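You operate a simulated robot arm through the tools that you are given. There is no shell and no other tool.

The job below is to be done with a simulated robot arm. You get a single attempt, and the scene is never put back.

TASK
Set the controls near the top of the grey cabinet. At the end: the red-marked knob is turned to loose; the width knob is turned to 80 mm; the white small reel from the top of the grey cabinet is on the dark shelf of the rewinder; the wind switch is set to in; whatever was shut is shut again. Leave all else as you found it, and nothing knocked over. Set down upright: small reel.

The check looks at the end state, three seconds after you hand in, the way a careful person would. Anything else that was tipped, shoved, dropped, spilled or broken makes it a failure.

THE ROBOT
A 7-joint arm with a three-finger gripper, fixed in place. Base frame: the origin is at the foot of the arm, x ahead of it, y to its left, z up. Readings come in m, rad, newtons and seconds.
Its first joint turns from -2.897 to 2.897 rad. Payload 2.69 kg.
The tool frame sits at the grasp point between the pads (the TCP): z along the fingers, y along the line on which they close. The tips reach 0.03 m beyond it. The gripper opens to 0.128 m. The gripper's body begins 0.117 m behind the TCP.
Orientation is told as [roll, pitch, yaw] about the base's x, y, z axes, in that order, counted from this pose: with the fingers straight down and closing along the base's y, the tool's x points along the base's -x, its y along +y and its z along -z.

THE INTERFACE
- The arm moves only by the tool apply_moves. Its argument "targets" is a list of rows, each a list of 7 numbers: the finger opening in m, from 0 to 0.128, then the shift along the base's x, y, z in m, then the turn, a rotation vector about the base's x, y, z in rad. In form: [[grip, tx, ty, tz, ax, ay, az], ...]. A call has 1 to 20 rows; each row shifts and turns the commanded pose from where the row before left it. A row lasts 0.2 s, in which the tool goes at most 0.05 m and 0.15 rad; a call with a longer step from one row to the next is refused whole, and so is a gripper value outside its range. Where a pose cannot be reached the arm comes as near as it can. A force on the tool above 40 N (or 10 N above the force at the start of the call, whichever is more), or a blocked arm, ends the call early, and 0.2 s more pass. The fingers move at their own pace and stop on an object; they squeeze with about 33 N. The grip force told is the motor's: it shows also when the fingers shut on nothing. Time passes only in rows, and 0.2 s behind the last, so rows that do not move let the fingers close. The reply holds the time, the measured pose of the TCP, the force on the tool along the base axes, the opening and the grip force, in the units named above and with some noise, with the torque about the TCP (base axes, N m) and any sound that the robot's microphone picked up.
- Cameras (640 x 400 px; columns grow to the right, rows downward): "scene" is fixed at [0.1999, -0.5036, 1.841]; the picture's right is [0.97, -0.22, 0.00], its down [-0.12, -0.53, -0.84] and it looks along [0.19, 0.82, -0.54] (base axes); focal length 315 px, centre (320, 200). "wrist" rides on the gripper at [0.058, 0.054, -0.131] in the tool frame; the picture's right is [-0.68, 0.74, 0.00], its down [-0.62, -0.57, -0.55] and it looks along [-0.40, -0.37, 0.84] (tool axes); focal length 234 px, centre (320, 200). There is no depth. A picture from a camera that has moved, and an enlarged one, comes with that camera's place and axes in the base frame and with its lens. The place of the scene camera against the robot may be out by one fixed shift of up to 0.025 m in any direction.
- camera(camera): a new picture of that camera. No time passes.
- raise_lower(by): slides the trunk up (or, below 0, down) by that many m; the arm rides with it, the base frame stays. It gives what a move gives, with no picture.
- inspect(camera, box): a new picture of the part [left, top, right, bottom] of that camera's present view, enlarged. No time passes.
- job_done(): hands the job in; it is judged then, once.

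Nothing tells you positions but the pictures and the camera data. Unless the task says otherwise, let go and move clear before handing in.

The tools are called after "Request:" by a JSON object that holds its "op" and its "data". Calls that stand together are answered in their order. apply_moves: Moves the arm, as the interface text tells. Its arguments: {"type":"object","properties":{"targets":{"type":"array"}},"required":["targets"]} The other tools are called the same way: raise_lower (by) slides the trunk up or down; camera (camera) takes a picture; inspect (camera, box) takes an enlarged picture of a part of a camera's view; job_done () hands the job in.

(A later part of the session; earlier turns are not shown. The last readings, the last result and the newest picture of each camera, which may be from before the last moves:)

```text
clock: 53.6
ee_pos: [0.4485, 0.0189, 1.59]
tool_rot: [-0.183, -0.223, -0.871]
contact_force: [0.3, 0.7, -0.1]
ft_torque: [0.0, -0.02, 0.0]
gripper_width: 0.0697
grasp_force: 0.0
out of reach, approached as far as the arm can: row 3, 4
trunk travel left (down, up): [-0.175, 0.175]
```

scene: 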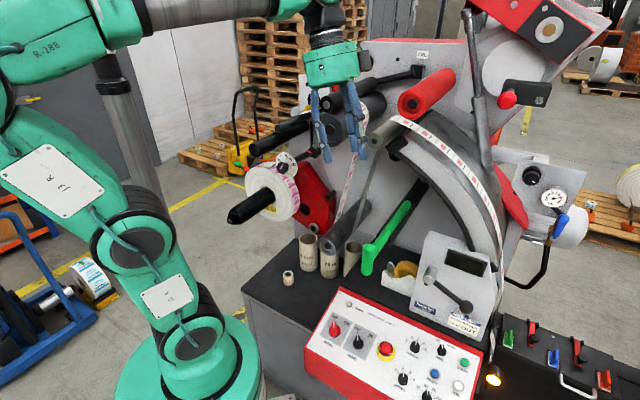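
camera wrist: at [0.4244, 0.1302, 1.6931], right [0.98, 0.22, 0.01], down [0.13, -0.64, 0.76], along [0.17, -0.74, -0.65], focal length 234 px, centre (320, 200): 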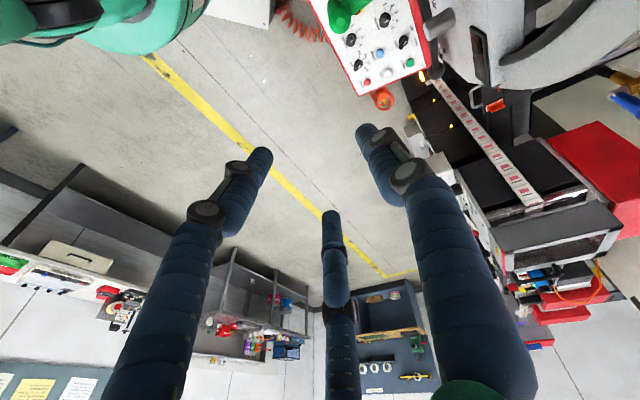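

It seems forearm-roll (joint 5) is wound to its limit from turning the knobs. I'll unwind it in free space: go out to -y, point the tool outward in line with the forearm, then roll it back.

Request:
{"op": "apply_moves", "data": {"targets": [[0.07, 0.005, -0.04, 0, 0, 0, 0], [0.07, 0.005, -0.04, 0, 0, 0, 0], [0.07, 0.005, -0.04, 0, 0, 0, 0], [0.07, 0.005, -0.04, 0, 0, 0, 0], [0.07, 0.005, -0.04, 0, 0, 0, 0], [0.07, 0.005, -0.04, 0, 0, 0, 0], [0.07, 0, 0, 0, -0.059, -0.127, 0], [0.07, 0, 0, 0, -0.059, -0.127, 0], [0.07, 0, 0, 0, -0.059, -0.127, 0], [0.07, 0, 0, 0, -0.059, -0.127, 0], [0.07, 0, 0, 0, -0.059, -0.127, 0], [0.07, 0, 0, 0, -0.059, -0.127, 0]]}}

Request:
{"op": "camera", "data": {"camera": "scene"}}

```text
clock: 56.2
ee_pos: [0.481, -0.2212, 1.5907]
tool_rot: [0.379, -0.937, -1.204]
contact_force: [0.2, -0.9, 0.1]
ft_torque: [-0.01, 0.02, 0.0]
gripper_width: 0.0698
grasp_force: 0.2
trunk travel left (down, up): [-0.175, 0.175]
```

```text
taken
```

scene: 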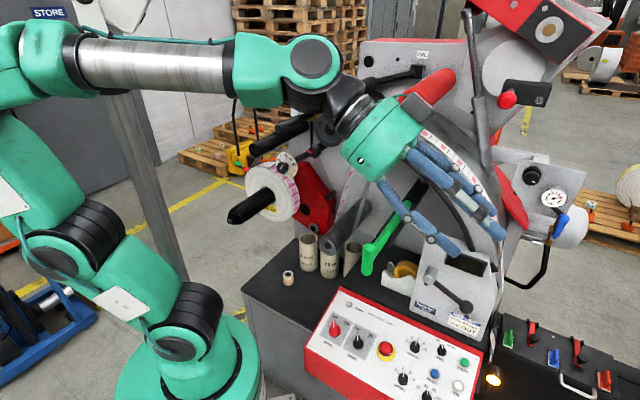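

Good, this moves freely. I finish pointing outward, then roll the tool counterclockwise to unwind.

Request:
{"op": "apply_moves", "data": {"targets": [[0.07, 0, 0, 0, -0.095, -0.103, 0], [0.07, 0, 0, 0, -0.095, -0.103, 0], [0.07, 0, 0, 0, -0.095, -0.103, 0], [0.07, 0, 0, 0, -0.09, -0.1, 0], [0.07, 0, 0, 0, -0.1, 0.095, 0], [0.07, 0, 0, 0, -0.1, 0.095, 0], [0.07, 0, 0, 0, -0.1, 0.095, 0], [0.07, 0, 0, 0, -0.1, 0.095, 0], [0.07, 0, 0, 0, -0.1, 0.095, 0], [0.07, 0, 0, 0, -0.1, 0.095, 0], [0.07, 0, 0, 0, -0.1, 0.095, 0], [0.07, 0, 0, 0, -0.1, 0.095, 0], [0.07, 0, 0, 0, -0.1, 0.095, 0], [0.07, 0, 0, 0, -0.1, 0.095, 0], [0.07, 0, 0, 0, -0.1, 0.095, 0], [0.07, 0, 0, 0, -0.1, 0.095, 0], [0.07, 0, 0, 0, -0.1, 0.095, 0], [0.07, 0, 0, 0, -0.1, 0.095, 0]]}}

Request:
{"op": "camera", "data": {"camera": "scene"}}

```text
clock: 60.0
ee_pos: [0.4796, -0.2208, 1.5905]
tool_rot: [-1.569, 0.095, 0.78]
contact_force: [-0.2, 0.2, -0.2]
ft_torque: [0.0, 0.01, 0.0]
gripper_width: 0.07
grasp_force: 0.1
trunk travel left (down, up): [-0.175, 0.175]
```

```text
taken
```

scene: 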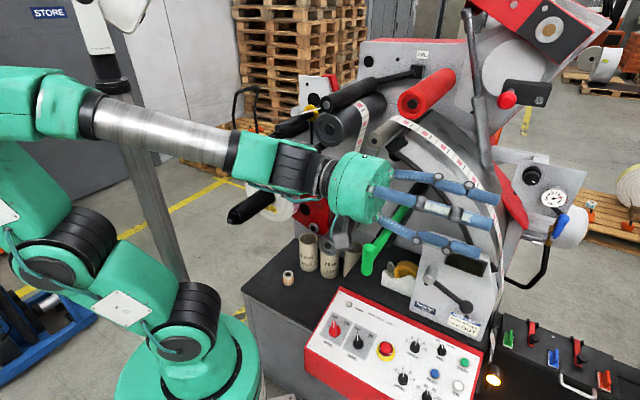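

Rolled. Tilting back down should now give exactly the finger yaw I want (+45°). I tilt down.

Request:
{"op": "apply_moves", "data": {"targets": [[0.07, 0, 0, 0, 0.1, 0.099, 0], [0.07, 0, 0, 0, 0.1, 0.099, 0], [0.07, 0, 0, 0, 0.1, 0.099, 0], [0.07, 0, 0, 0, 0.1, 0.099, 0], [0.07, 0, 0, 0, 0.1, 0.099, 0], [0.07, 0, 0, 0, 0.1, 0.099, 0], [0.07, 0, 0, 0, 0.1, 0.099, 0], [0.07, 0, 0, 0, 0.1, 0.099, 0], [0.07, 0, 0, 0, 0.1, 0.099, 0], [0.07, 0, 0, 0, 0.1, 0.099, 0], [0.07, 0, 0, 0, 0.1, 0.099, 0]]}}

Request:
{"op": "camera", "data": {"camera": "wrist"}}

Request:
{"op": "camera", "data": {"camera": "scene"}}

```text
clock: 62.4
ee_pos: [0.5036, -0.2241, 1.5264]
tool_rot: [-1.287, 0.091, 0.808]
contact_force: [-0.8, -0.2, 1.2]
ft_torque: [0.01, -0.01, 0.06]
gripper_width: 0.0701
grasp_force: 0.0
out of reach, approached as far as the arm can: row 2, 3, 4, 5, 6, 7, 8, 9, 10, 11
trunk travel left (down, up): [-0.175, 0.175]
```

```text
taken
camera wrist: at [0.3608, -0.1695, 1.5186], right [0.27, 0.58, -0.76], down [0.2, 0.74, 0.64], along [0.94, -0.33, 0.09], focal length 234 px, centre (320, 200)
```

wrist: 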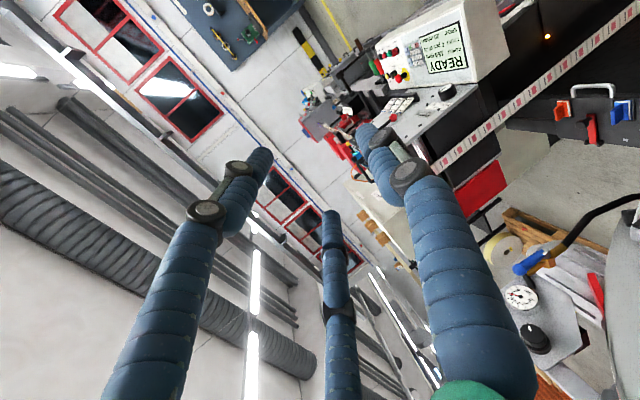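

```text
taken
```

scene: 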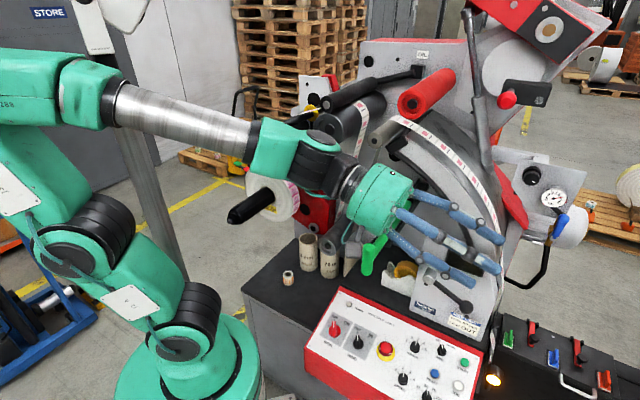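

Tilting down is blocked in this roll state: the wrist bend plane has rotated. I test bending sideways (toward -y) instead.

Request:
{"op": "apply_moves", "data": {"targets": [[0.07, 0, 0, 0, 0, 0, -0.14], [0.07, 0, 0, 0, 0, 0, -0.14], [0.07, 0, 0, 0, 0, 0, -0.14], [0.07, 0, 0, 0, 0, 0, -0.14], [0.07, 0, 0, 0, 0, 0, -0.14]]}}

Request:
{"op": "camera", "data": {"camera": "scene"}}

```text
clock: 63.6
ee_pos: [0.5042, -0.2239, 1.5264]
tool_rot: [-1.286, 0.09, 0.104]
contact_force: [0.0, 0.1, -0.6]
ft_torque: [-0.06, 0.02, 0.0]
gripper_width: 0.0701
grasp_force: 0.1
trunk travel left (down, up): [-0.175, 0.175]
```

```text
taken
```

scene: 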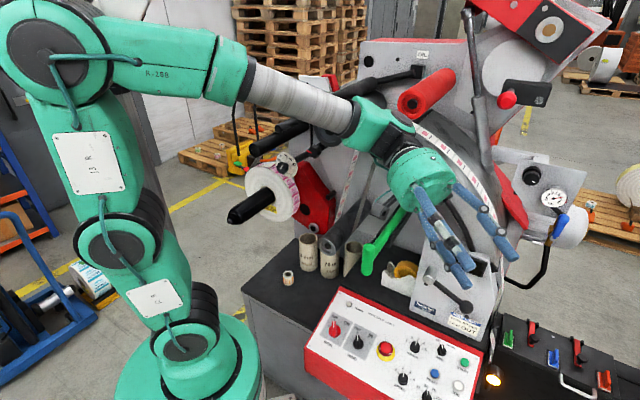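

Sideways works. From here I try tilting down.

Request:
{"op": "apply_moves", "data": {"targets": [[0.07, 0, 0, 0, 0.139, 0.012, 0], [0.07, 0, 0, 0, 0.139, 0.012, 0], [0.07, 0, 0, 0, 0.139, 0.012, 0], [0.07, 0, 0, 0, 0.139, 0.012, 0], [0.07, 0, 0, 0, 0.139, 0.012, 0], [0.07, 0, 0, 0, 0.139, 0.012, 0]]}}

Request:
{"op": "camera", "data": {"camera": "scene"}}

```text
clock: 65.0
ee_pos: [0.5088, -0.0869, 1.3831]
tool_rot: [-0.485, 0.03, 0.132]
contact_force: [1.4, 0.0, -1.0]
ft_torque: [-0.06, 0.09, -0.06]
gripper_width: 0.07
grasp_force: 0.1
out of reach, approached as far as the arm can: row 3, 4, 5, 6
trunk travel left (down, up): [-0.175, 0.175]
```

```text
taken
```

scene: 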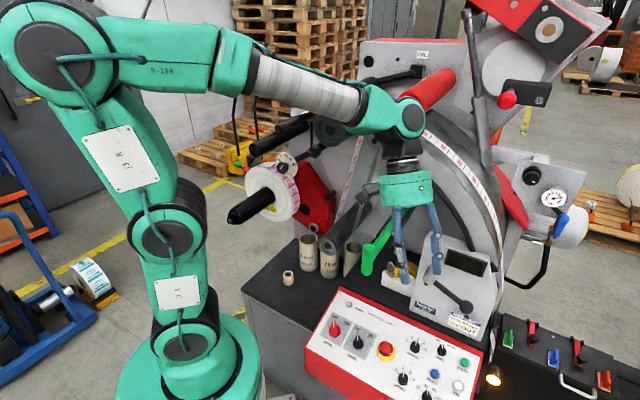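

The forearm roll is still at its limit the same way round. I'll unwind it fully: swing the bent hand the other way round the forearm axis (right → up → left → down) in free space at -y.

Request:
{"op": "apply_moves", "data": {"targets": [[0.07, 0.002, -0.027, 0.015, -0.137, -0.012, 0], [0.07, 0.002, -0.027, 0.015, -0.137, -0.012, 0], [0.07, 0.002, -0.027, 0.015, -0.137, -0.012, 0], [0.07, 0.002, -0.027, 0.015, -0.137, -0.012, 0], [0.07, 0.002, -0.027, 0.015, -0.137, -0.012, 0], [0.07, 0.002, -0.027, 0.015, -0.137, -0.012, 0], [0.07, 0.002, -0.027, 0.015, -0.137, -0.012, 0], [0.07, 0.002, -0.027, 0.015, -0.137, -0.012, 0], [0.07, 0, 0, 0, 0, 0, 0.14], [0.07, 0, 0, 0, 0, 0, 0.14], [0.07, 0, 0, 0, 0, 0, 0.14], [0.07, 0, 0, 0, 0, 0, 0.14]]}}

Request:
{"op": "camera", "data": {"camera": "scene"}}

```text
clock: 67.6
ee_pos: [0.5233, -0.3023, 1.504]
tool_rot: [-1.588, 0.054, 0.642]
contact_force: [-0.3, -0.6, -1.1]
ft_torque: [-0.02, 0.01, -0.03]
gripper_width: 0.07
grasp_force: 0.1
trunk travel left (down, up): [-0.175, 0.175]
```

```text
taken
```

scene: 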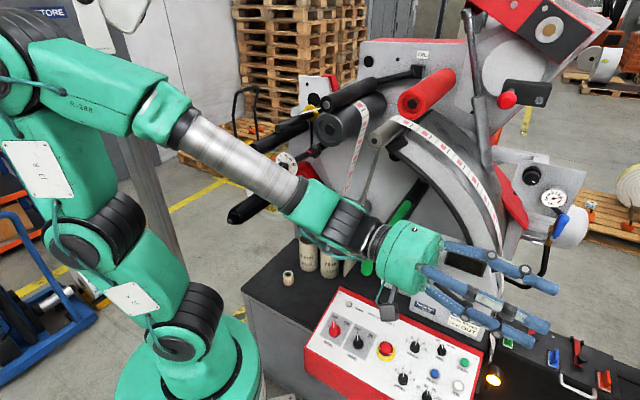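

Request:
{"op": "apply_moves", "data": {"targets": [[0.07, 0, 0, 0, -0.112, -0.084, 0], [0.07, 0, 0, 0, -0.112, -0.084, 0], [0.07, 0, 0, 0, -0.112, -0.084, 0], [0.07, 0, 0, 0, -0.112, -0.084, 0], [0.07, 0, 0, 0, -0.112, -0.084, 0]]}}

Request:
{"op": "camera", "data": {"camera": "scene"}}

```text
clock: 68.8
ee_pos: [0.5236, -0.3032, 1.5034]
tool_rot: [-2.29, 0.039, 0.608]
contact_force: [-1.0, -0.3, -0.9]
ft_torque: [0.0, 0.01, 0.02]
gripper_width: 0.07
grasp_force: 0.1
trunk travel left (down, up): [-0.175, 0.175]
```

```text
taken
```

scene: 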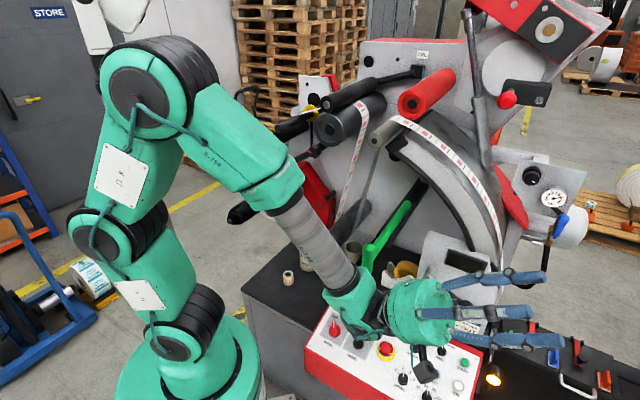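

Bending up works. I continue the swing: up, then toward +y, keeping the TCP in free space.

Request:
{"op": "apply_moves", "data": {"targets": [[0.07, 0, 0, 0.01, -0.115, -0.009, 0.067], [0.07, 0, 0, 0.01, -0.115, -0.009, 0.067], [0.07, 0, 0, 0.01, -0.115, -0.009, 0.067], [0.07, 0, 0, 0.01, -0.115, -0.009, 0.067], [0.07, 0, 0, 0.01, -0.115, -0.009, 0.067]]}}

Request:
{"op": "camera", "data": {"camera": "scene"}}

```text
clock: 70.0
ee_pos: [0.5233, -0.3035, 1.5528]
tool_rot: [-2.754, 0.397, 0.85]
contact_force: [-0.5, 0.1, -0.1]
ft_torque: [0.0, 0.01, -0.03]
gripper_width: 0.0699
grasp_force: 0.1
trunk travel left (down, up): [-0.175, 0.175]
```

```text
taken
```

scene: 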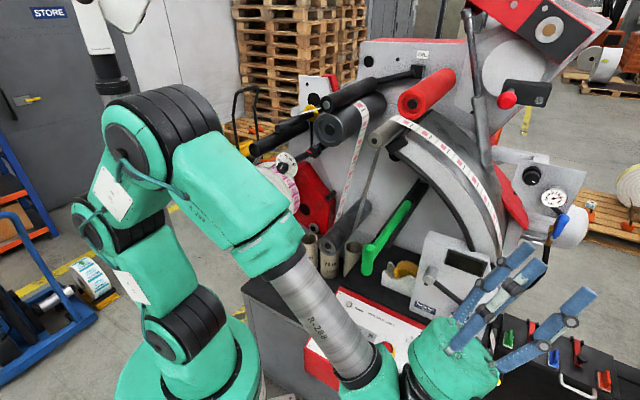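

Request:
{"op": "apply_moves", "data": {"targets": [[0.07, 0, 0, 0.01, -0.123, 0.041, 0.0715], [0.07, 0, 0, 0.01, -0.123, 0.041, 0.0715], [0.07, 0, 0, 0.01, -0.123, 0.041, 0.0715], [0.07, 0, 0, 0.01, -0.123, 0.041, 0.0715], [0.07, 0, 0, 0, -0.123, 0.041, 0.0715], [0.07, 0, 0, 0, -0.123, 0.041, 0.0715]]}}

Request:
{"op": "camera", "data": {"camera": "scene"}}

```text
clock: 71.6
ee_pos: [0.5579, -0.2645, 1.574]
tool_rot: [-2.973, 1.126, 1.246]
contact_force: [0.5, -1.6, 0.1]
ft_torque: [0.06, -0.03, 0.08]
gripper_width: 0.0698
grasp_force: 0.0
trunk travel left (down, up): [-0.175, 0.175]
stopped in row 6: the arm was blocked; the commanded pose is now the measured one
```

```text
taken
```

scene: 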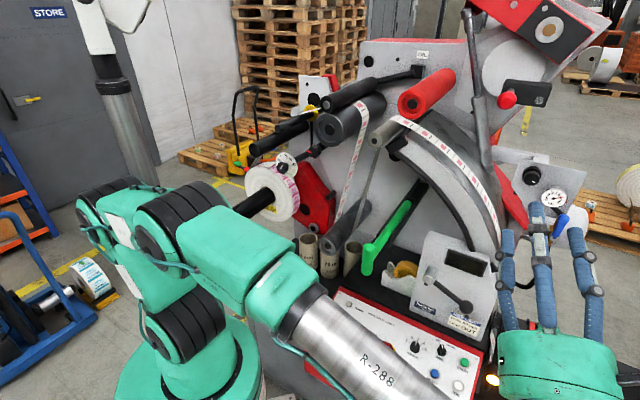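

The arm was blocked at the end of that swing, but the bend now points to +y. I continue by tilting down gently from there.

Request:
{"op": "apply_moves", "data": {"targets": [[0.07, 0, -0.01, 0, -0.104, 0.059, 0], [0.07, 0, -0.01, 0, -0.104, 0.059, 0]]}}

Request:
{"op": "camera", "data": {"camera": "scene"}}

```text
clock: 72.2
ee_pos: [0.557, -0.2852, 1.5734]
tool_rot: [-2.76, 1.359, 1.447]
contact_force: [0.8, 2.4, 0.9]
ft_torque: [-0.02, 0.03, -0.08]
gripper_width: 0.0704
grasp_force: 0.1
trunk travel left (down, up): [-0.175, 0.175]
```

```text
taken
```

scene: 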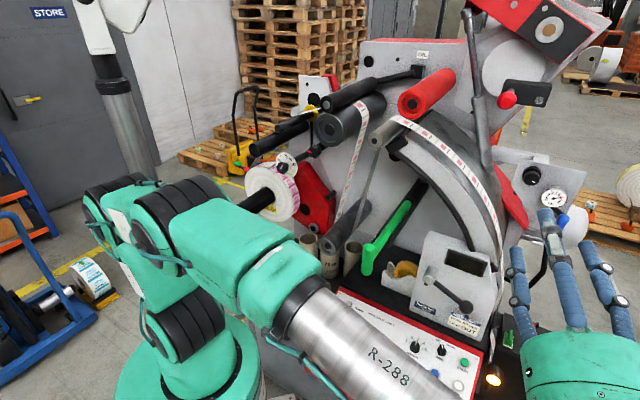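

Request:
{"op": "apply_moves", "data": {"targets": [[0.07, 0, -0.005, 0, -0.104, 0.059, 0], [0.07, 0, -0.005, 0, -0.104, 0.059, 0], [0.07, 0, -0.005, 0, -0.104, 0.059, 0], [0.07, 0, -0.005, 0, -0.104, 0.059, 0], [0.07, 0, -0.005, 0, -0.104, 0.059, 0], [0.07, 0, -0.005, 0, -0.104, 0.059, 0], [0.07, 0, -0.005, 0, -0.104, 0.059, 0], [0.07, 0, -0.005, 0, -0.104, 0.059, 0]]}}

Request:
{"op": "camera", "data": {"camera": "scene"}}

```text
clock: 74.0
ee_pos: [0.5574, -0.3256, 1.5752]
tool_rot: [-0.085, 0.808, -2.201]
contact_force: [-0.1, 1.2, -0.5]
ft_torque: [-0.02, -0.01, -0.03]
gripper_width: 0.0698
grasp_force: 0.2
trunk travel left (down, up): [-0.175, 0.175]
```

```text
taken
```

scene: 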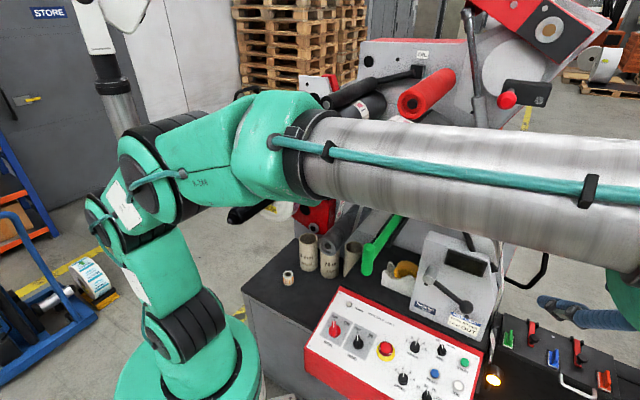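

The hand now comes down from the -y side with lots of freedom. I descend toward the panel from that side for a close view of the wind switch.

Request:
{"op": "apply_moves", "data": {"targets": [[0.07, -0.007, 0.01, -0.04, 0, 0, 0], [0.07, -0.007, 0.01, -0.04, 0, 0, 0], [0.07, -0.007, 0.01, -0.04, 0, 0, 0], [0.07, -0.007, 0.01, -0.04, 0, 0, 0], [0.07, -0.007, 0.01, -0.04, 0, 0, 0], [0.07, -0.007, 0.01, -0.04, 0, 0, 0], [0.07, -0.007, 0.01, -0.04, 0, 0, 0], [0.07, -0.007, 0.01, -0.04, 0, 0, 0], [0.07, -0.007, 0.01, -0.04, 0, 0, 0], [0.07, -0.007, 0.01, -0.04, 0, 0, 0], [0.07, -0.007, 0.01, -0.03, 0, 0, 0]]}}

Request:
{"op": "camera", "data": {"camera": "scene"}}

Request:
{"op": "camera", "data": {"camera": "wrist"}}

```text
clock: 76.4
ee_pos: [0.4813, -0.2152, 1.1427]
tool_rot: [-0.086, 0.811, -2.203]
contact_force: [0.2, 0.5, 0.5]
ft_torque: [0.01, -0.01, 0.01]
gripper_width: 0.0702
grasp_force: 0.1
trunk travel left (down, up): [-0.175, 0.175]
```

```text
taken
```

scene: 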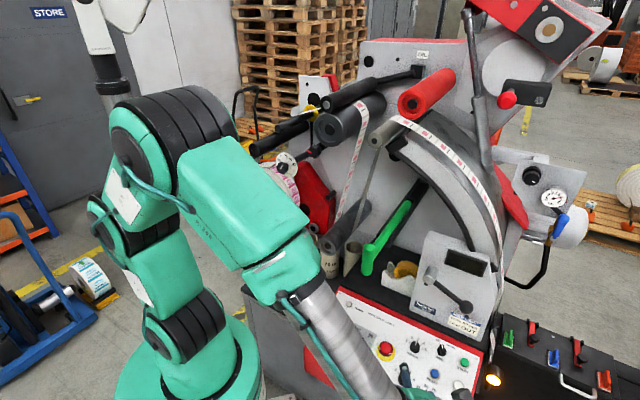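

```text
taken
camera wrist: at [0.5025, -0.2943, 1.2722], right [0.34, -0.77, -0.53], down [-0.92, -0.39, -0.04], along [-0.18, 0.5, -0.85], focal length 234 px, centre (320, 200)
```

wrist: 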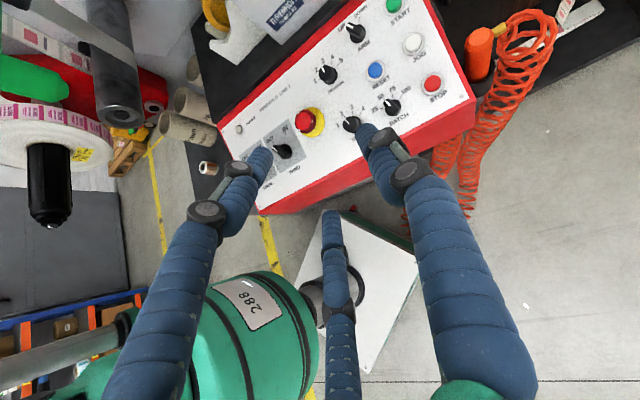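

Request:
{"op": "apply_moves", "data": {"targets": [[0.07, -0.0085, 0.031, -0.02, 0, 0, 0], [0.07, -0.0085, 0.031, -0.02, 0, 0, 0], [0.07, -0.0085, 0.031, -0.02, 0, 0, 0], [0.07, -0.0085, 0.031, -0.02, 0, 0, 0], [0.07, -0.0085, 0.031, -0.02, 0, 0, 0]]}}

Request:
{"op": "camera", "data": {"camera": "scene"}}

Request:
{"op": "camera", "data": {"camera": "wrist"}}

```text
clock: 77.6
ee_pos: [0.4365, -0.0626, 1.0464]
tool_rot: [-0.083, 0.809, -2.201]
contact_force: [1.1, -0.7, -0.1]
ft_torque: [0.0, 0.0, -0.02]
gripper_width: 0.0698
grasp_force: 0.0
trunk travel left (down, up): [-0.175, 0.175]
```

```text
taken
```

scene: 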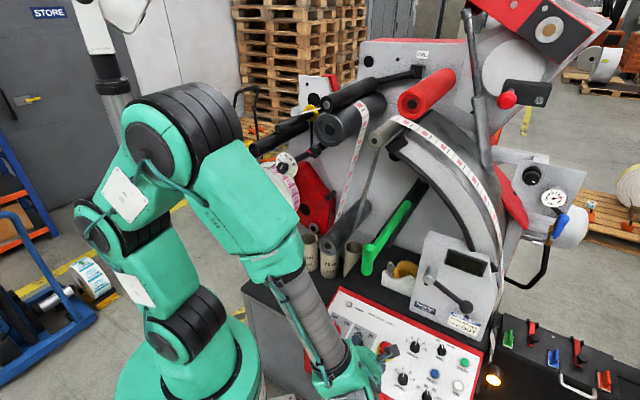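

```text
taken
camera wrist: at [0.4596, -0.1402, 1.1758], right [0.34, -0.77, -0.53], down [-0.92, -0.39, -0.04], along [-0.18, 0.5, -0.85], focal length 234 px, centre (320, 200)
```

wrist: 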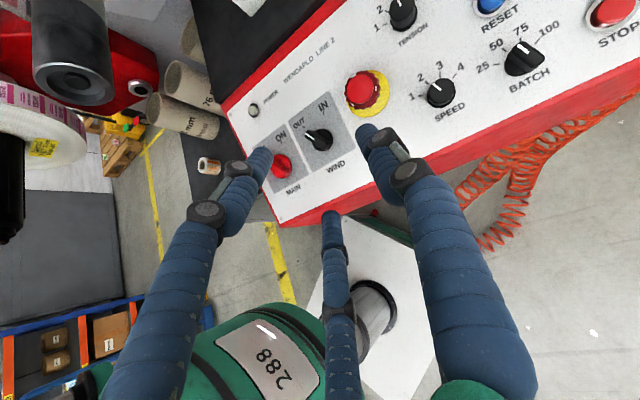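

Wind switch in view right ahead. I zoom in to see its pointer and shape.

Request:
{"op": "inspect", "data": {"camera": "wrist", "box": [240, 80, 400, 190]}}

Request:
{"op": "inspect", "data": {"camera": "wrist", "box": [150, 40, 290, 200]}}

Request:
{"op": "inspect", "data": {"camera": "scene", "box": [240, 180, 440, 305]}}

```text
3.64 times, centred on (320, 135) of wrist
camera zoom: at [0.4596, -0.1402, 1.1758], right [0.34, -0.77, -0.53], down [-0.92, -0.39, -0.04], along [-0.18, 0.5, -0.85], focal length 852 px, centre (320, 436)
```

zoom: 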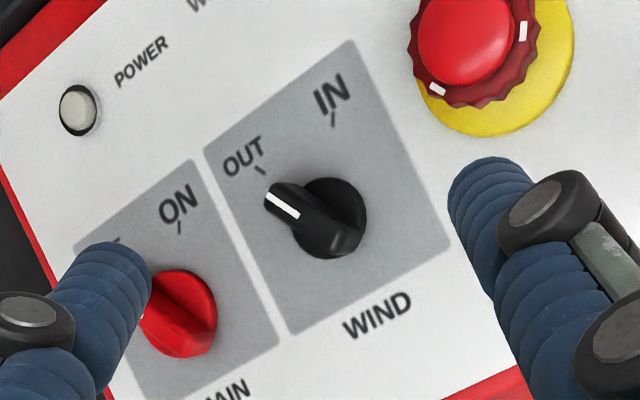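

```text
2.50 times, centred on (220, 120) of wrist
camera zoom: at [0.4596, -0.1402, 1.1758], right [0.34, -0.77, -0.53], down [-0.92, -0.39, -0.04], along [-0.18, 0.5, -0.85], focal length 585 px, centre (570, 400)
```

zoom: 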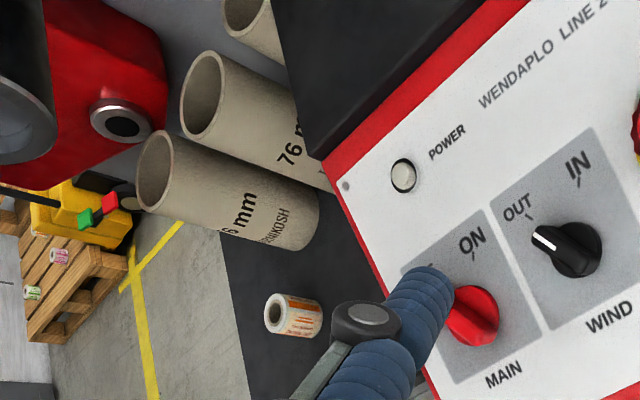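

```text
3.20 times, centred on (340, 242) of scene
camera zoom: at [0.1999, -0.5036, 1.841], right [0.97, -0.22, 0.0], down [-0.12, -0.53, -0.84], along [0.19, 0.82, -0.54], focal length 1009 px, centre (256, 64)
```

zoom: 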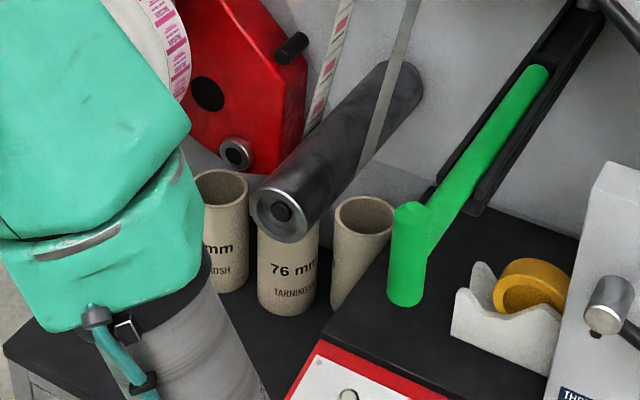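

The wind switch's bar points to OUT (about 30° left of panel-up); IN is about 30° right. Panel tilt is ~18°. I align the fingers across the bar and move to a pre-grasp 8 cm off.

Request:
{"op": "apply_moves", "data": {"targets": [[0.06, 0.003, 0.0195, -0.0166, -0.1175, 0.0675, 0.001], [0.06, 0.003, 0.0195, -0.0166, -0.1175, 0.0675, 0.001], [0.06, 0.003, 0.0195, -0.0166, -0.0303, -0.0545, 0.1037], [0.06, 0.003, 0.0195, -0.0166, -0.0303, -0.0545, 0.1037], [0.06, 0.003, 0.0195, -0.0166, -0.0303, -0.0545, 0.1037], [0.06, 0, 0, 0, 0, 0, 0]]}}

Request:
{"op": "camera", "data": {"camera": "wrist"}}

Request:
{"op": "camera", "data": {"camera": "scene"}}

```text
clock: 79.0
ee_pos: [0.4539, 0.037, 0.9638]
tool_rot: [0.165, 0.518, -1.756]
contact_force: [0.0, 0.5, -0.1]
ft_torque: [-0.01, -0.01, -0.02]
gripper_width: 0.0597
grasp_force: 0.0
trunk travel left (down, up): [-0.175, 0.175]
```

```text
taken
camera wrist: at [0.4807, 0.0144, 1.1126], right [0.59, -0.77, -0.23], down [-0.78, -0.62, 0.09], along [-0.21, 0.13, -0.97], focal length 234 px, centre (320, 200)
```

wrist: 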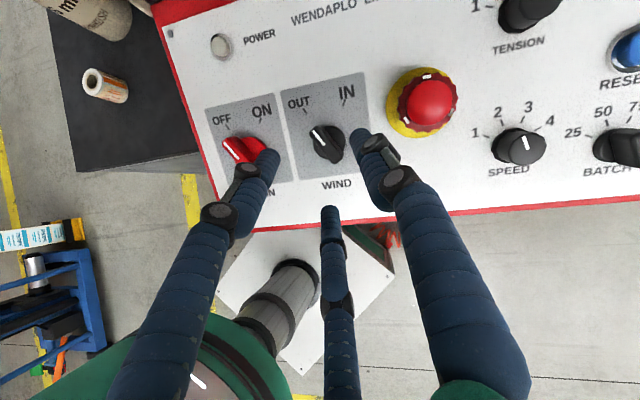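

```text
taken
```

scene: 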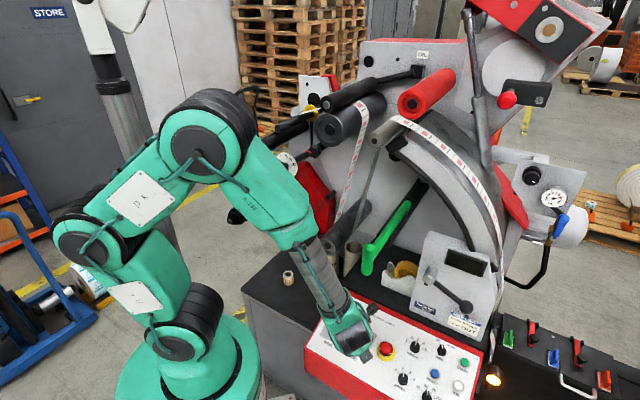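

Request:
{"op": "inspect", "data": {"camera": "wrist", "box": [260, 70, 400, 220]}}

```text
2.67 times, centred on (330, 145) of wrist
camera zoom: at [0.4807, 0.0144, 1.1126], right [0.59, -0.77, -0.23], down [-0.78, -0.62, 0.09], along [-0.21, 0.13, -0.97], focal length 624 px, centre (293, 347)
```

zoom: 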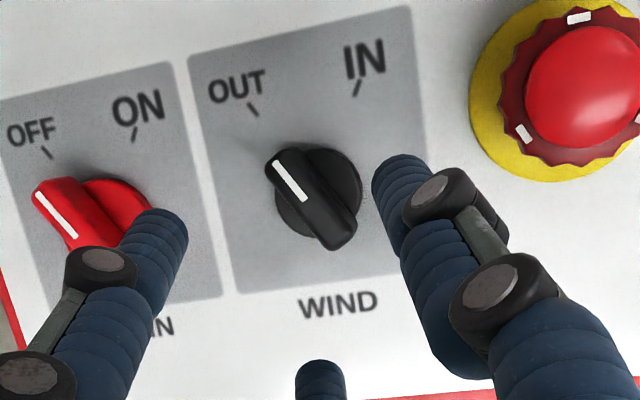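

The bar is about square to the fingers. I advance 8 cm (shifted ~8 mm to -y) and close on the bar.

Request:
{"op": "apply_moves", "data": {"targets": [[0.06, 0.0066, 0.007, -0.0235, 0, 0, 0], [0.06, 0.007, 0.01, -0.0235, 0, 0, 0], [0.06, 0.007, 0.011, -0.02, 0, 0, 0], [0.06, 0, 0, 0, 0, 0, 0]]}}

Request:
{"op": "inspect", "data": {"camera": "wrist", "box": [240, 110, 400, 220]}}

Request:
{"op": "camera", "data": {"camera": "wrist"}}

```text
clock: 79.8
ee_pos: [0.4709, 0.0608, 0.9032]
tool_rot: [0.17, 0.517, -1.752]
contact_force: [-14.4, -6.6, 22.1]
ft_torque: [-0.7, 1.02, 0.11]
gripper_width: 0.0654
grasp_force: 3.2
trunk travel left (down, up): [-0.175, 0.175]
stopped in row 3: the force on the tool passed its limit at 111 N (the readings are from after the stop); the commanded pose is now the measured one
```

```text
3.64 times, centred on (320, 165) of wrist
camera zoom: at [0.4982, 0.038, 1.0532], right [0.6, -0.77, -0.23], down [-0.78, -0.63, 0.08], along [-0.21, 0.13, -0.97], focal length 852 px, centre (320, 327)
```

zoom: 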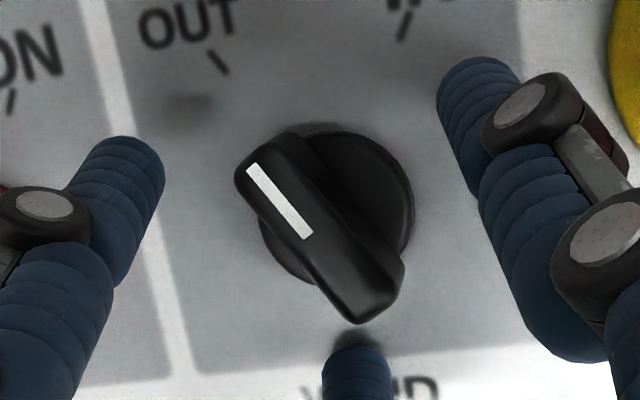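

```text
taken
camera wrist: at [0.4982, 0.038, 1.0532], right [0.6, -0.77, -0.23], down [-0.78, -0.63, 0.08], along [-0.21, 0.13, -0.97], focal length 234 px, centre (320, 200)
```

wrist: 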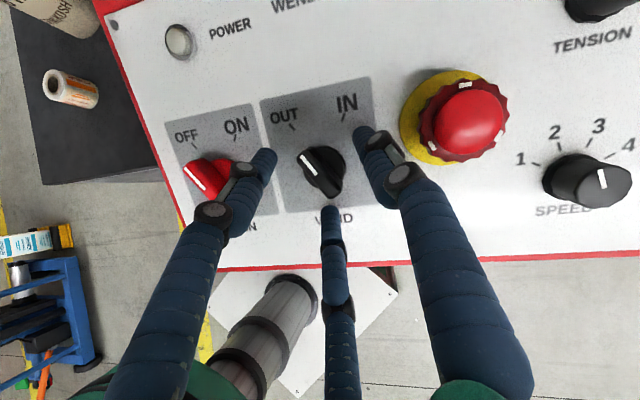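

A fingertip (the lower one, because of the tool's lean) touched the panel. Nothing moved visibly. I back off 7 mm along the panel normal, then close gently on the bar.

Request:
{"op": "apply_moves", "data": {"targets": [[0.06, -0.0015, -0.0015, 0.0067, 0, 0, 0], [0.06, 0, 0, 0, 0, 0, 0]]}}

Request:
{"op": "inspect", "data": {"camera": "wrist", "box": [240, 110, 400, 220]}}

```text
clock: 80.4
ee_pos: [0.4698, 0.059, 0.9096]
tool_rot: [0.169, 0.518, -1.752]
contact_force: [-0.4, 0.7, -0.5]
ft_torque: [-0.01, 0.0, -0.02]
gripper_width: 0.06
grasp_force: 0.1
trunk travel left (down, up): [-0.175, 0.175]
```

```text
3.64 times, centred on (320, 165) of wrist
camera zoom: at [0.4975, 0.0365, 1.0591], right [0.6, -0.77, -0.23], down [-0.78, -0.63, 0.08], along [-0.21, 0.13, -0.97], focal length 852 px, centre (320, 327)
```

zoom: 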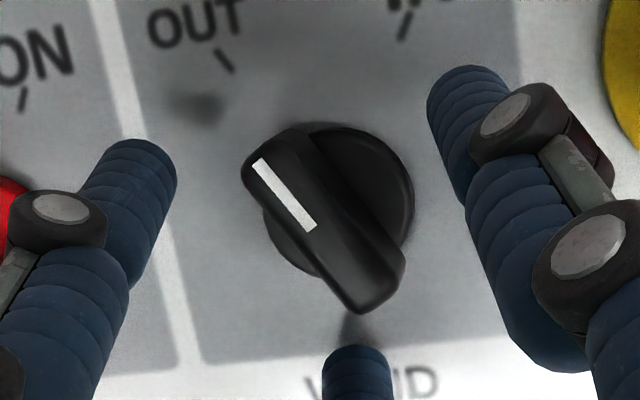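

Clear. Now I close slowly on the bar.

Request:
{"op": "apply_moves", "data": {"targets": [[0.03, 0, 0, 0, 0, 0, 0], [0.01, 0, 0, 0, 0, 0, 0], [0.005, 0, 0, 0, 0, 0, 0]]}}

Request:
{"op": "inspect", "data": {"camera": "wrist", "box": [240, 110, 400, 220]}}

```text
clock: 81.2
ee_pos: [0.467, 0.0593, 0.9084]
tool_rot: [0.162, 0.519, -1.755]
contact_force: [-24.4, -8.2, -20.0]
ft_torque: [-0.18, 0.96, -0.38]
gripper_width: 0.0218
grasp_force: 45.4
trunk travel left (down, up): [-0.175, 0.175]
```

```text
3.64 times, centred on (320, 165) of wrist
camera zoom: at [0.4953, 0.0367, 1.057], right [0.6, -0.77, -0.23], down [-0.78, -0.63, 0.09], along [-0.21, 0.13, -0.97], focal length 852 px, centre (320, 327)
```

zoom: 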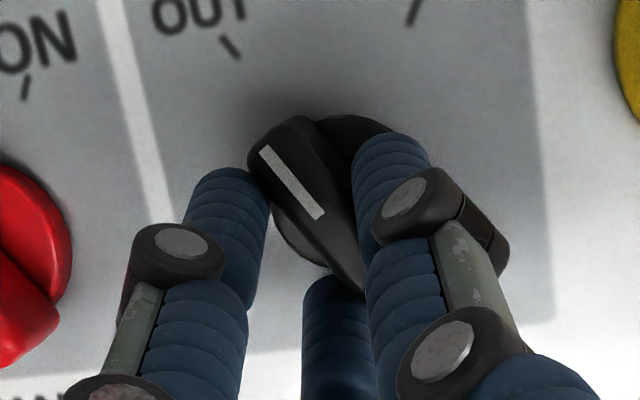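

Gripped on the bar (22 mm). I relieve the side load and turn clockwise about the panel normal in steps.

Request:
{"op": "apply_moves", "data": {"targets": [[0.005, -0.003, 0, -0.0015, 0, 0, 0], [0.005, 0, 0, 0, 0.0262, 0.0262, -0.114], [0.005, 0, 0, 0, 0.0262, 0.0262, -0.114], [0.005, 0, 0, 0, 0.0262, 0.0262, -0.114]]}}

Request:
{"op": "inspect", "data": {"camera": "wrist", "box": [240, 110, 400, 220]}}

```text
clock: 82.2
ee_pos: [0.465, 0.0624, 0.9081]
tool_rot: [0.051, 0.563, -2.138]
contact_force: [-1.6, 11.5, -2.7]
ft_torque: [1.56, -0.99, 0.22]
gripper_width: 0.0216
grasp_force: 45.1
trunk travel left (down, up): [-0.175, 0.175]
stopped in row 4: the force on the tool passed its limit at 44 N (the readings are from after the stop); the commanded pose is now the measured one
```

```text
3.64 times, centred on (320, 165) of wrist
camera zoom: at [0.4932, 0.0184, 1.0524], right [0.3, -0.89, -0.33], down [-0.93, -0.35, 0.11], along [-0.22, 0.27, -0.94], focal length 852 px, centre (320, 327)
```

zoom: 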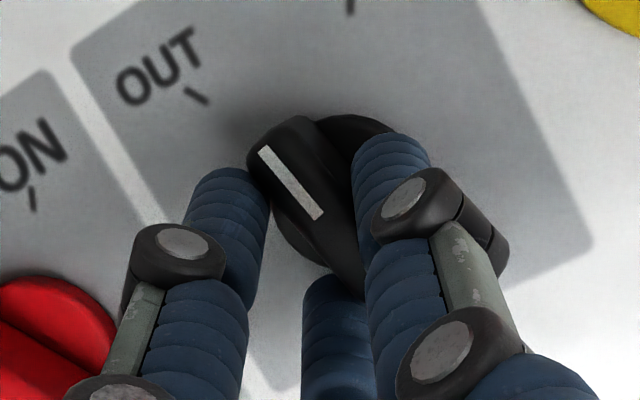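

The switch follows the hand. The knob axis is about 7 mm off the TCP, so I add the matching shift as I turn on.

Request:
{"op": "apply_moves", "data": {"targets": [[0.005, -0.0006, 0.001, 0, 0.0218, 0.0218, -0.095], [0.005, -0.0006, 0.0007, 0, 0.0218, 0.0218, -0.095], [0.005, -0.0006, 0.0007, 0, 0.0218, 0.0218, -0.095]]}}

Request:
{"op": "inspect", "data": {"camera": "wrist", "box": [240, 90, 400, 220]}}

```text
clock: 83.0
ee_pos: [0.464, 0.0646, 0.9081]
tool_rot: [-0.056, 0.57, -2.482]
contact_force: [-1.7, 22.1, 16.9]
ft_torque: [-0.13, 0.03, 0.29]
gripper_width: 0.0218
grasp_force: 44.8
trunk travel left (down, up): [-0.175, 0.175]
```

```text
3.08 times, centred on (320, 155) of wrist
camera zoom: at [0.4863, 0.0044, 1.0477], right [0.02, -0.92, -0.4], down [-0.98, -0.09, 0.16], along [-0.18, 0.39, -0.9], focal length 720 px, centre (320, 338)
```

zoom: 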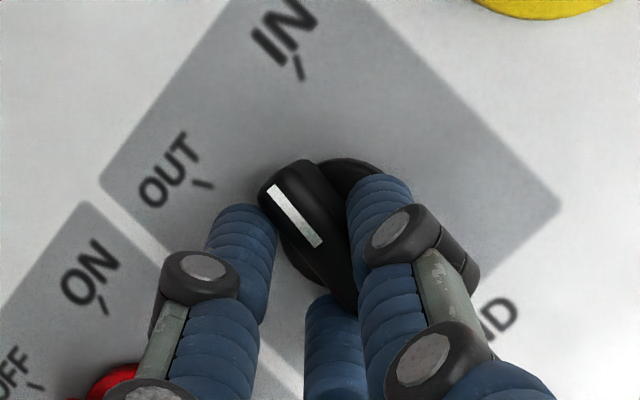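

Past half way. I continue about 27° more, easing the side load.

Request:
{"op": "apply_moves", "data": {"targets": [[0.005, -0.0004, 0.0025, 0.001, 0.0218, 0.0218, -0.095], [0.005, -0.0006, 0.0007, 0, 0.0218, 0.0218, -0.095], [0.005, -0.0006, 0.0007, 0, 0.0218, 0.0218, -0.095], [0.005, -0.0006, 0.0007, 0, 0.0218, 0.0218, -0.095]]}}

Request:
{"op": "inspect", "data": {"camera": "wrist", "box": [240, 90, 400, 220]}}

```text
clock: 84.0
ee_pos: [0.4645, 0.0673, 0.9084]
tool_rot: [-0.19, 0.523, -2.936]
contact_force: [27.3, 13.2, -9.5]
ft_torque: [0.01, -1.38, -0.14]
gripper_width: 0.0219
grasp_force: 44.7
trunk travel left (down, up): [-0.175, 0.175]
```

```text
3.08 times, centred on (320, 155) of wrist
camera zoom: at [0.4715, -0.0096, 1.0411], right [-0.36, -0.81, -0.46], down [-0.93, 0.26, 0.25], along [-0.08, 0.52, -0.85], focal length 720 px, centre (320, 338)
```

zoom: 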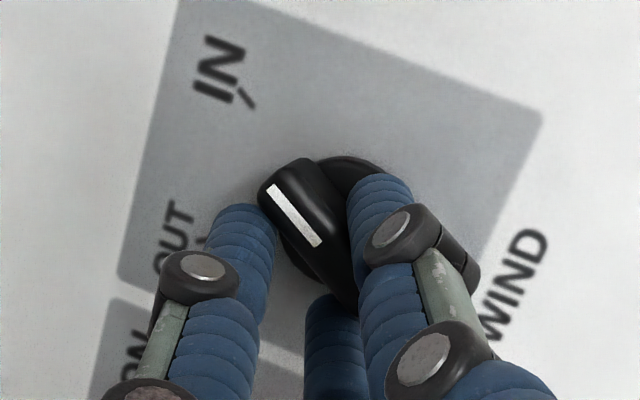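

The pointer is nearly on IN. A touch more, then release and back off along the tool.

Request:
{"op": "apply_moves", "data": {"targets": [[0.005, 0.001, 0.001, 0, 0.012, 0.012, -0.05], [0.06, 0, 0, 0, 0, 0, 0], [0.06, 0, 0, 0, 0, 0, 0]]}}

Request:
{"op": "inspect", "data": {"camera": "wrist", "box": [240, 90, 400, 220]}}

```text
clock: 84.8
ee_pos: [0.4631, 0.0675, 0.9082]
tool_rot: [-0.211, 0.514, -2.99]
contact_force: [0.8, -1.6, 1.5]
ft_torque: [0.0, 0.01, 0.0]
gripper_width: 0.0602
grasp_force: 0.1
trunk travel left (down, up): [-0.175, 0.175]
```

```text
3.08 times, centred on (320, 155) of wrist
camera zoom: at [0.468, -0.011, 1.0398], right [-0.4, -0.79, -0.47], down [-0.91, 0.31, 0.27], along [-0.07, 0.53, -0.84], focal length 720 px, centre (320, 338)
```

zoom: 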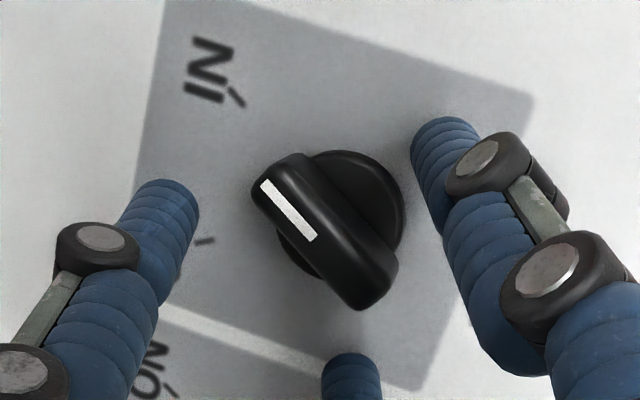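

The pointer sits on IN. I back straight out and then move to -y for a check view.

Request:
{"op": "apply_moves", "data": {"targets": [[0.06, -0.011, -0.007, 0.021, 0, 0, 0], [0.06, -0.011, -0.007, 0.021, 0, 0, 0], [0.06, -0.006, -0.02, 0.03, 0, 0, 0], [0.06, 0, -0.03, 0.03, 0, 0, 0], [0.06, 0, -0.03, 0.03, 0, 0, 0]]}}

Request:
{"op": "camera", "data": {"camera": "wrist"}}

Request:
{"op": "camera", "data": {"camera": "scene"}}

```text
clock: 86.0
ee_pos: [0.4328, -0.0281, 1.0415]
tool_rot: [-0.211, 0.513, -2.992]
contact_force: [0.2, 0.2, 0.8]
ft_torque: [0.04, 0.04, 0.05]
gripper_width: 0.0599
grasp_force: 0.0
trunk travel left (down, up): [-0.175, 0.175]
```

```text
taken
camera wrist: at [0.4388, -0.1071, 1.1716], right [-0.4, -0.79, -0.47], down [-0.91, 0.31, 0.27], along [-0.07, 0.53, -0.84], focal length 234 px, centre (320, 200)
```

wrist: 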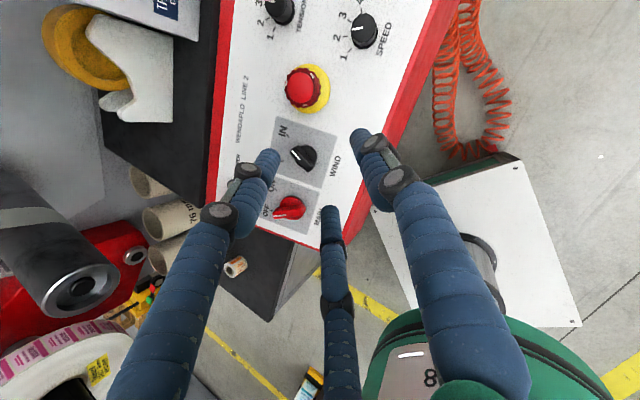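

```text
taken
```

scene: 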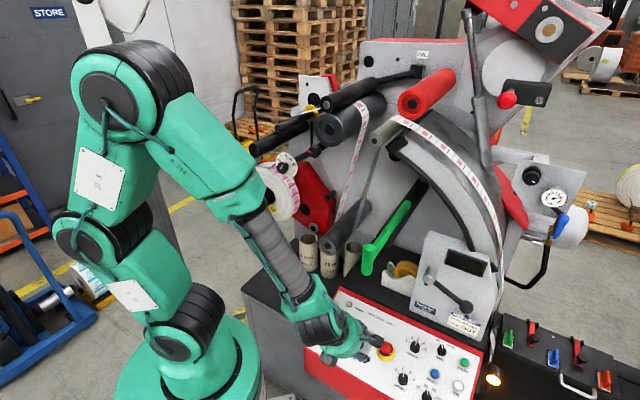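

Wind is on IN. Next the reel, standing near (0.306, 0.543, 0.735). I rise on the -y side, then cross in front of the machine above the green handle, keeping the tool tilted toward the machine.

Request:
{"op": "apply_moves", "data": {"targets": [[0.06, -0.001, -0.006, 0.041, 0, 0, 0], [0.06, -0.001, -0.006, 0.041, 0.059, 0.083, 0.058], [0.06, -0.001, -0.006, 0.041, -0.048, -0.048, 0.117], [0.06, -0.001, -0.006, 0.041, -0.048, -0.048, 0.117], [0.06, -0.001, -0.006, 0.041, -0.048, -0.048, 0.117], [0.06, -0.001, -0.006, 0.041, -0.048, -0.048, 0.117], [0.06, -0.001, -0.006, 0.041, 0, 0, 0], [0.06, -0.001, -0.006, 0.041, 0, 0, 0], [0.06, -0.001, -0.006, 0.041, 0, 0, 0], [0.06, -0.001, 0, 0.041, 0, 0, 0], [0.06, 0, 0, 0, 0, 0, 0]]}}

Request:
{"op": "camera", "data": {"camera": "scene"}}

Request:
{"op": "camera", "data": {"camera": "wrist"}}

```text
clock: 88.4
ee_pos: [0.4258, -0.0775, 1.4532]
tool_rot: [0.0, 0.524, -2.363]
contact_force: [-0.5, -0.2, 0.7]
ft_torque: [-0.02, 0.0, -0.06]
gripper_width: 0.0602
grasp_force: 0.2
trunk travel left (down, up): [-0.175, 0.175]
```

```text
taken
```

scene: 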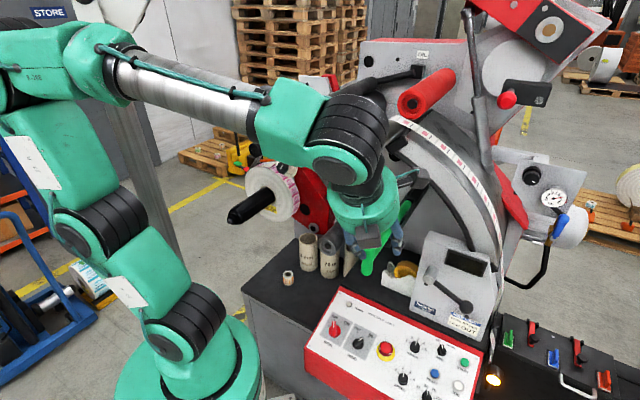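

```text
taken
camera wrist: at [0.4527, -0.1267, 1.5953], right [0.1, -0.94, -0.34], down [-0.97, -0.16, 0.17], along [-0.21, 0.31, -0.93], focal length 234 px, centre (320, 200)
```

wrist: 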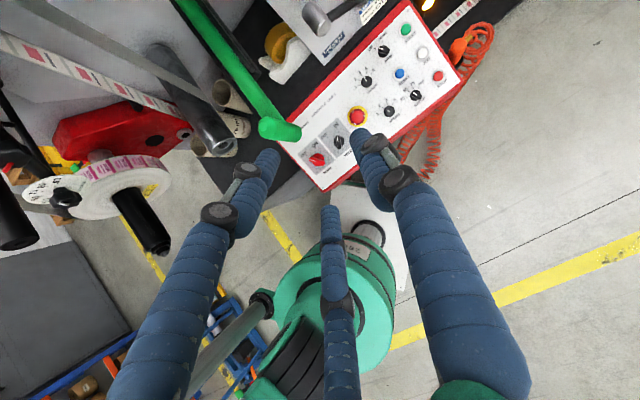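

Exactly as planned. Now across to in front of the machine's left part.

Request:
{"op": "apply_moves", "data": {"targets": [[0.06, -0.0133, 0.04, 0, 0, 0, 0], [0.06, -0.0133, 0.04, 0, 0, 0, 0], [0.06, -0.0133, 0.04, 0, 0, 0, 0], [0.06, -0.0133, 0.04, 0, 0, 0, 0], [0.06, -0.0133, 0.04, 0, 0, 0, 0], [0.06, -0.0133, 0.04, 0, 0, 0, 0], [0.06, -0.0133, 0.04, 0, 0, 0, 0], [0.06, -0.0133, 0.04, 0, 0, 0, 0], [0.06, 0, 0, 0, 0, 0, 0]]}}

Request:
{"op": "camera", "data": {"camera": "scene"}}

Request:
{"op": "camera", "data": {"camera": "wrist"}}

```text
clock: 90.4
ee_pos: [0.3419, 0.1682, 1.4514]
tool_rot: [-0.007, 0.529, -2.365]
contact_force: [-0.1, 0.0, -0.1]
ft_torque: [0.01, 0.0, 0.01]
gripper_width: 0.0599
grasp_force: 0.1
out of reach, approached as far as the arm can: row 7, 8
trunk travel left (down, up): [-0.175, 0.175]
```

```text
taken
```

scene: 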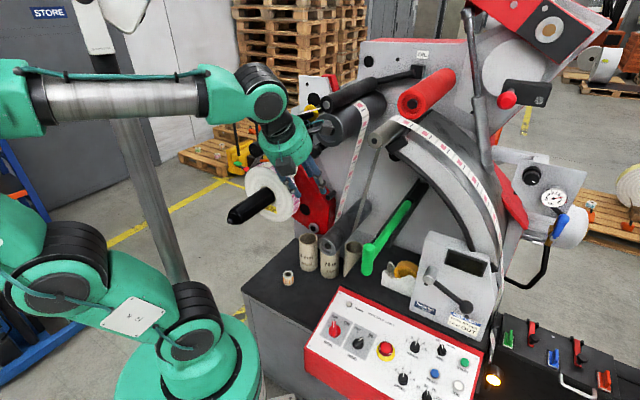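

```text
taken
camera wrist: at [0.3699, 0.1195, 1.5937], right [0.1, -0.93, -0.35], down [-0.97, -0.17, 0.17], along [-0.21, 0.32, -0.92], focal length 234 px, centre (320, 200)
```

wrist: 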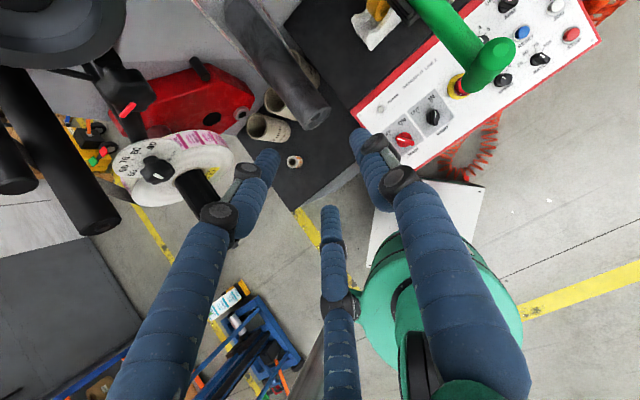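

It stopped short at a joint limit. The reel is round, so finger yaw is free; I roll the tool about its axis to gain range and test continuing.

Request:
{"op": "apply_moves", "data": {"targets": [[0.07, 0, 0, 0, -0.048, -0.048, 0.117], [0.07, 0, 0, 0, -0.048, -0.048, 0.117], [0.07, 0, 0, 0, -0.048, -0.048, 0.117], [0.07, 0, 0, 0, -0.048, -0.048, 0.117], [0.07, -0.005, 0.03, 0, 0, 0, 0], [0.07, -0.005, 0.03, 0, 0, 0, 0], [0.07, -0.005, 0.03, 0, 0, 0, 0]]}}

Request:
{"op": "camera", "data": {"camera": "scene"}}

```text
clock: 92.0
ee_pos: [0.3418, 0.1683, 1.4495]
tool_rot: [0.288, 0.452, -1.753]
contact_force: [-0.6, -0.2, 0.2]
ft_torque: [-0.03, 0.03, -0.01]
gripper_width: 0.0702
grasp_force: 0.1
out of reach, approached as far as the arm can: row 5, 6, 7
trunk travel left (down, up): [-0.175, 0.175]
```

```text
taken
```

scene: 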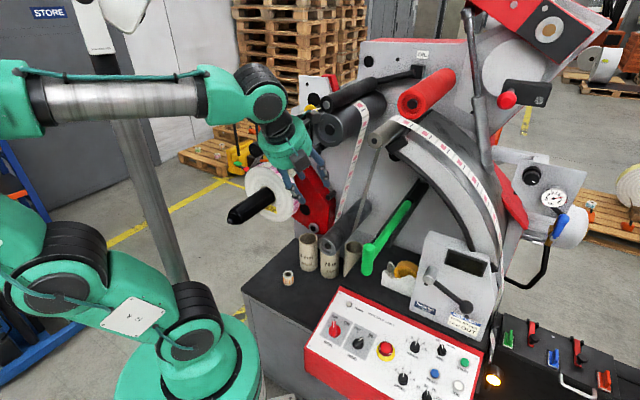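

The arm is over-folded because the tilted tool puts the wrist too near the base. I make the tool vertical here, then go across at a slightly larger radius and descend.

Request:
{"op": "apply_moves", "data": {"targets": [[0.07, 0, 0, 0, -0.0925, 0.0925, 0], [0.07, 0, 0, 0, -0.0925, 0.0925, 0], [0.07, 0, 0, 0, -0.0925, 0.0925, 0], [0.07, 0, 0, 0, -0.0925, 0.0925, 0], [0.07, -0.01, 0.02, 0, 0, 0, 0], [0.07, -0.01, 0.02, 0, 0, 0, 0], [0.07, -0.01, 0.03, 0, 0, 0, 0]]}}

Request:
{"op": "camera", "data": {"camera": "scene"}}

```text
clock: 93.6
ee_pos: [0.3079, 0.1882, 1.4358]
tool_rot: [-0.085, 0.276, -1.838]
contact_force: [-1.4, 0.2, -0.2]
ft_torque: [-0.01, -0.09, -0.05]
gripper_width: 0.07
grasp_force: 0.0
out of reach, approached as far as the arm can: row 1, 2, 3, 4
trunk travel left (down, up): [-0.175, 0.175]
```

```text
taken
```

scene: 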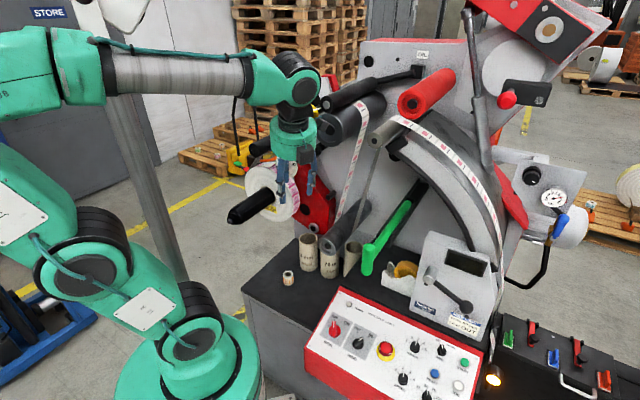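

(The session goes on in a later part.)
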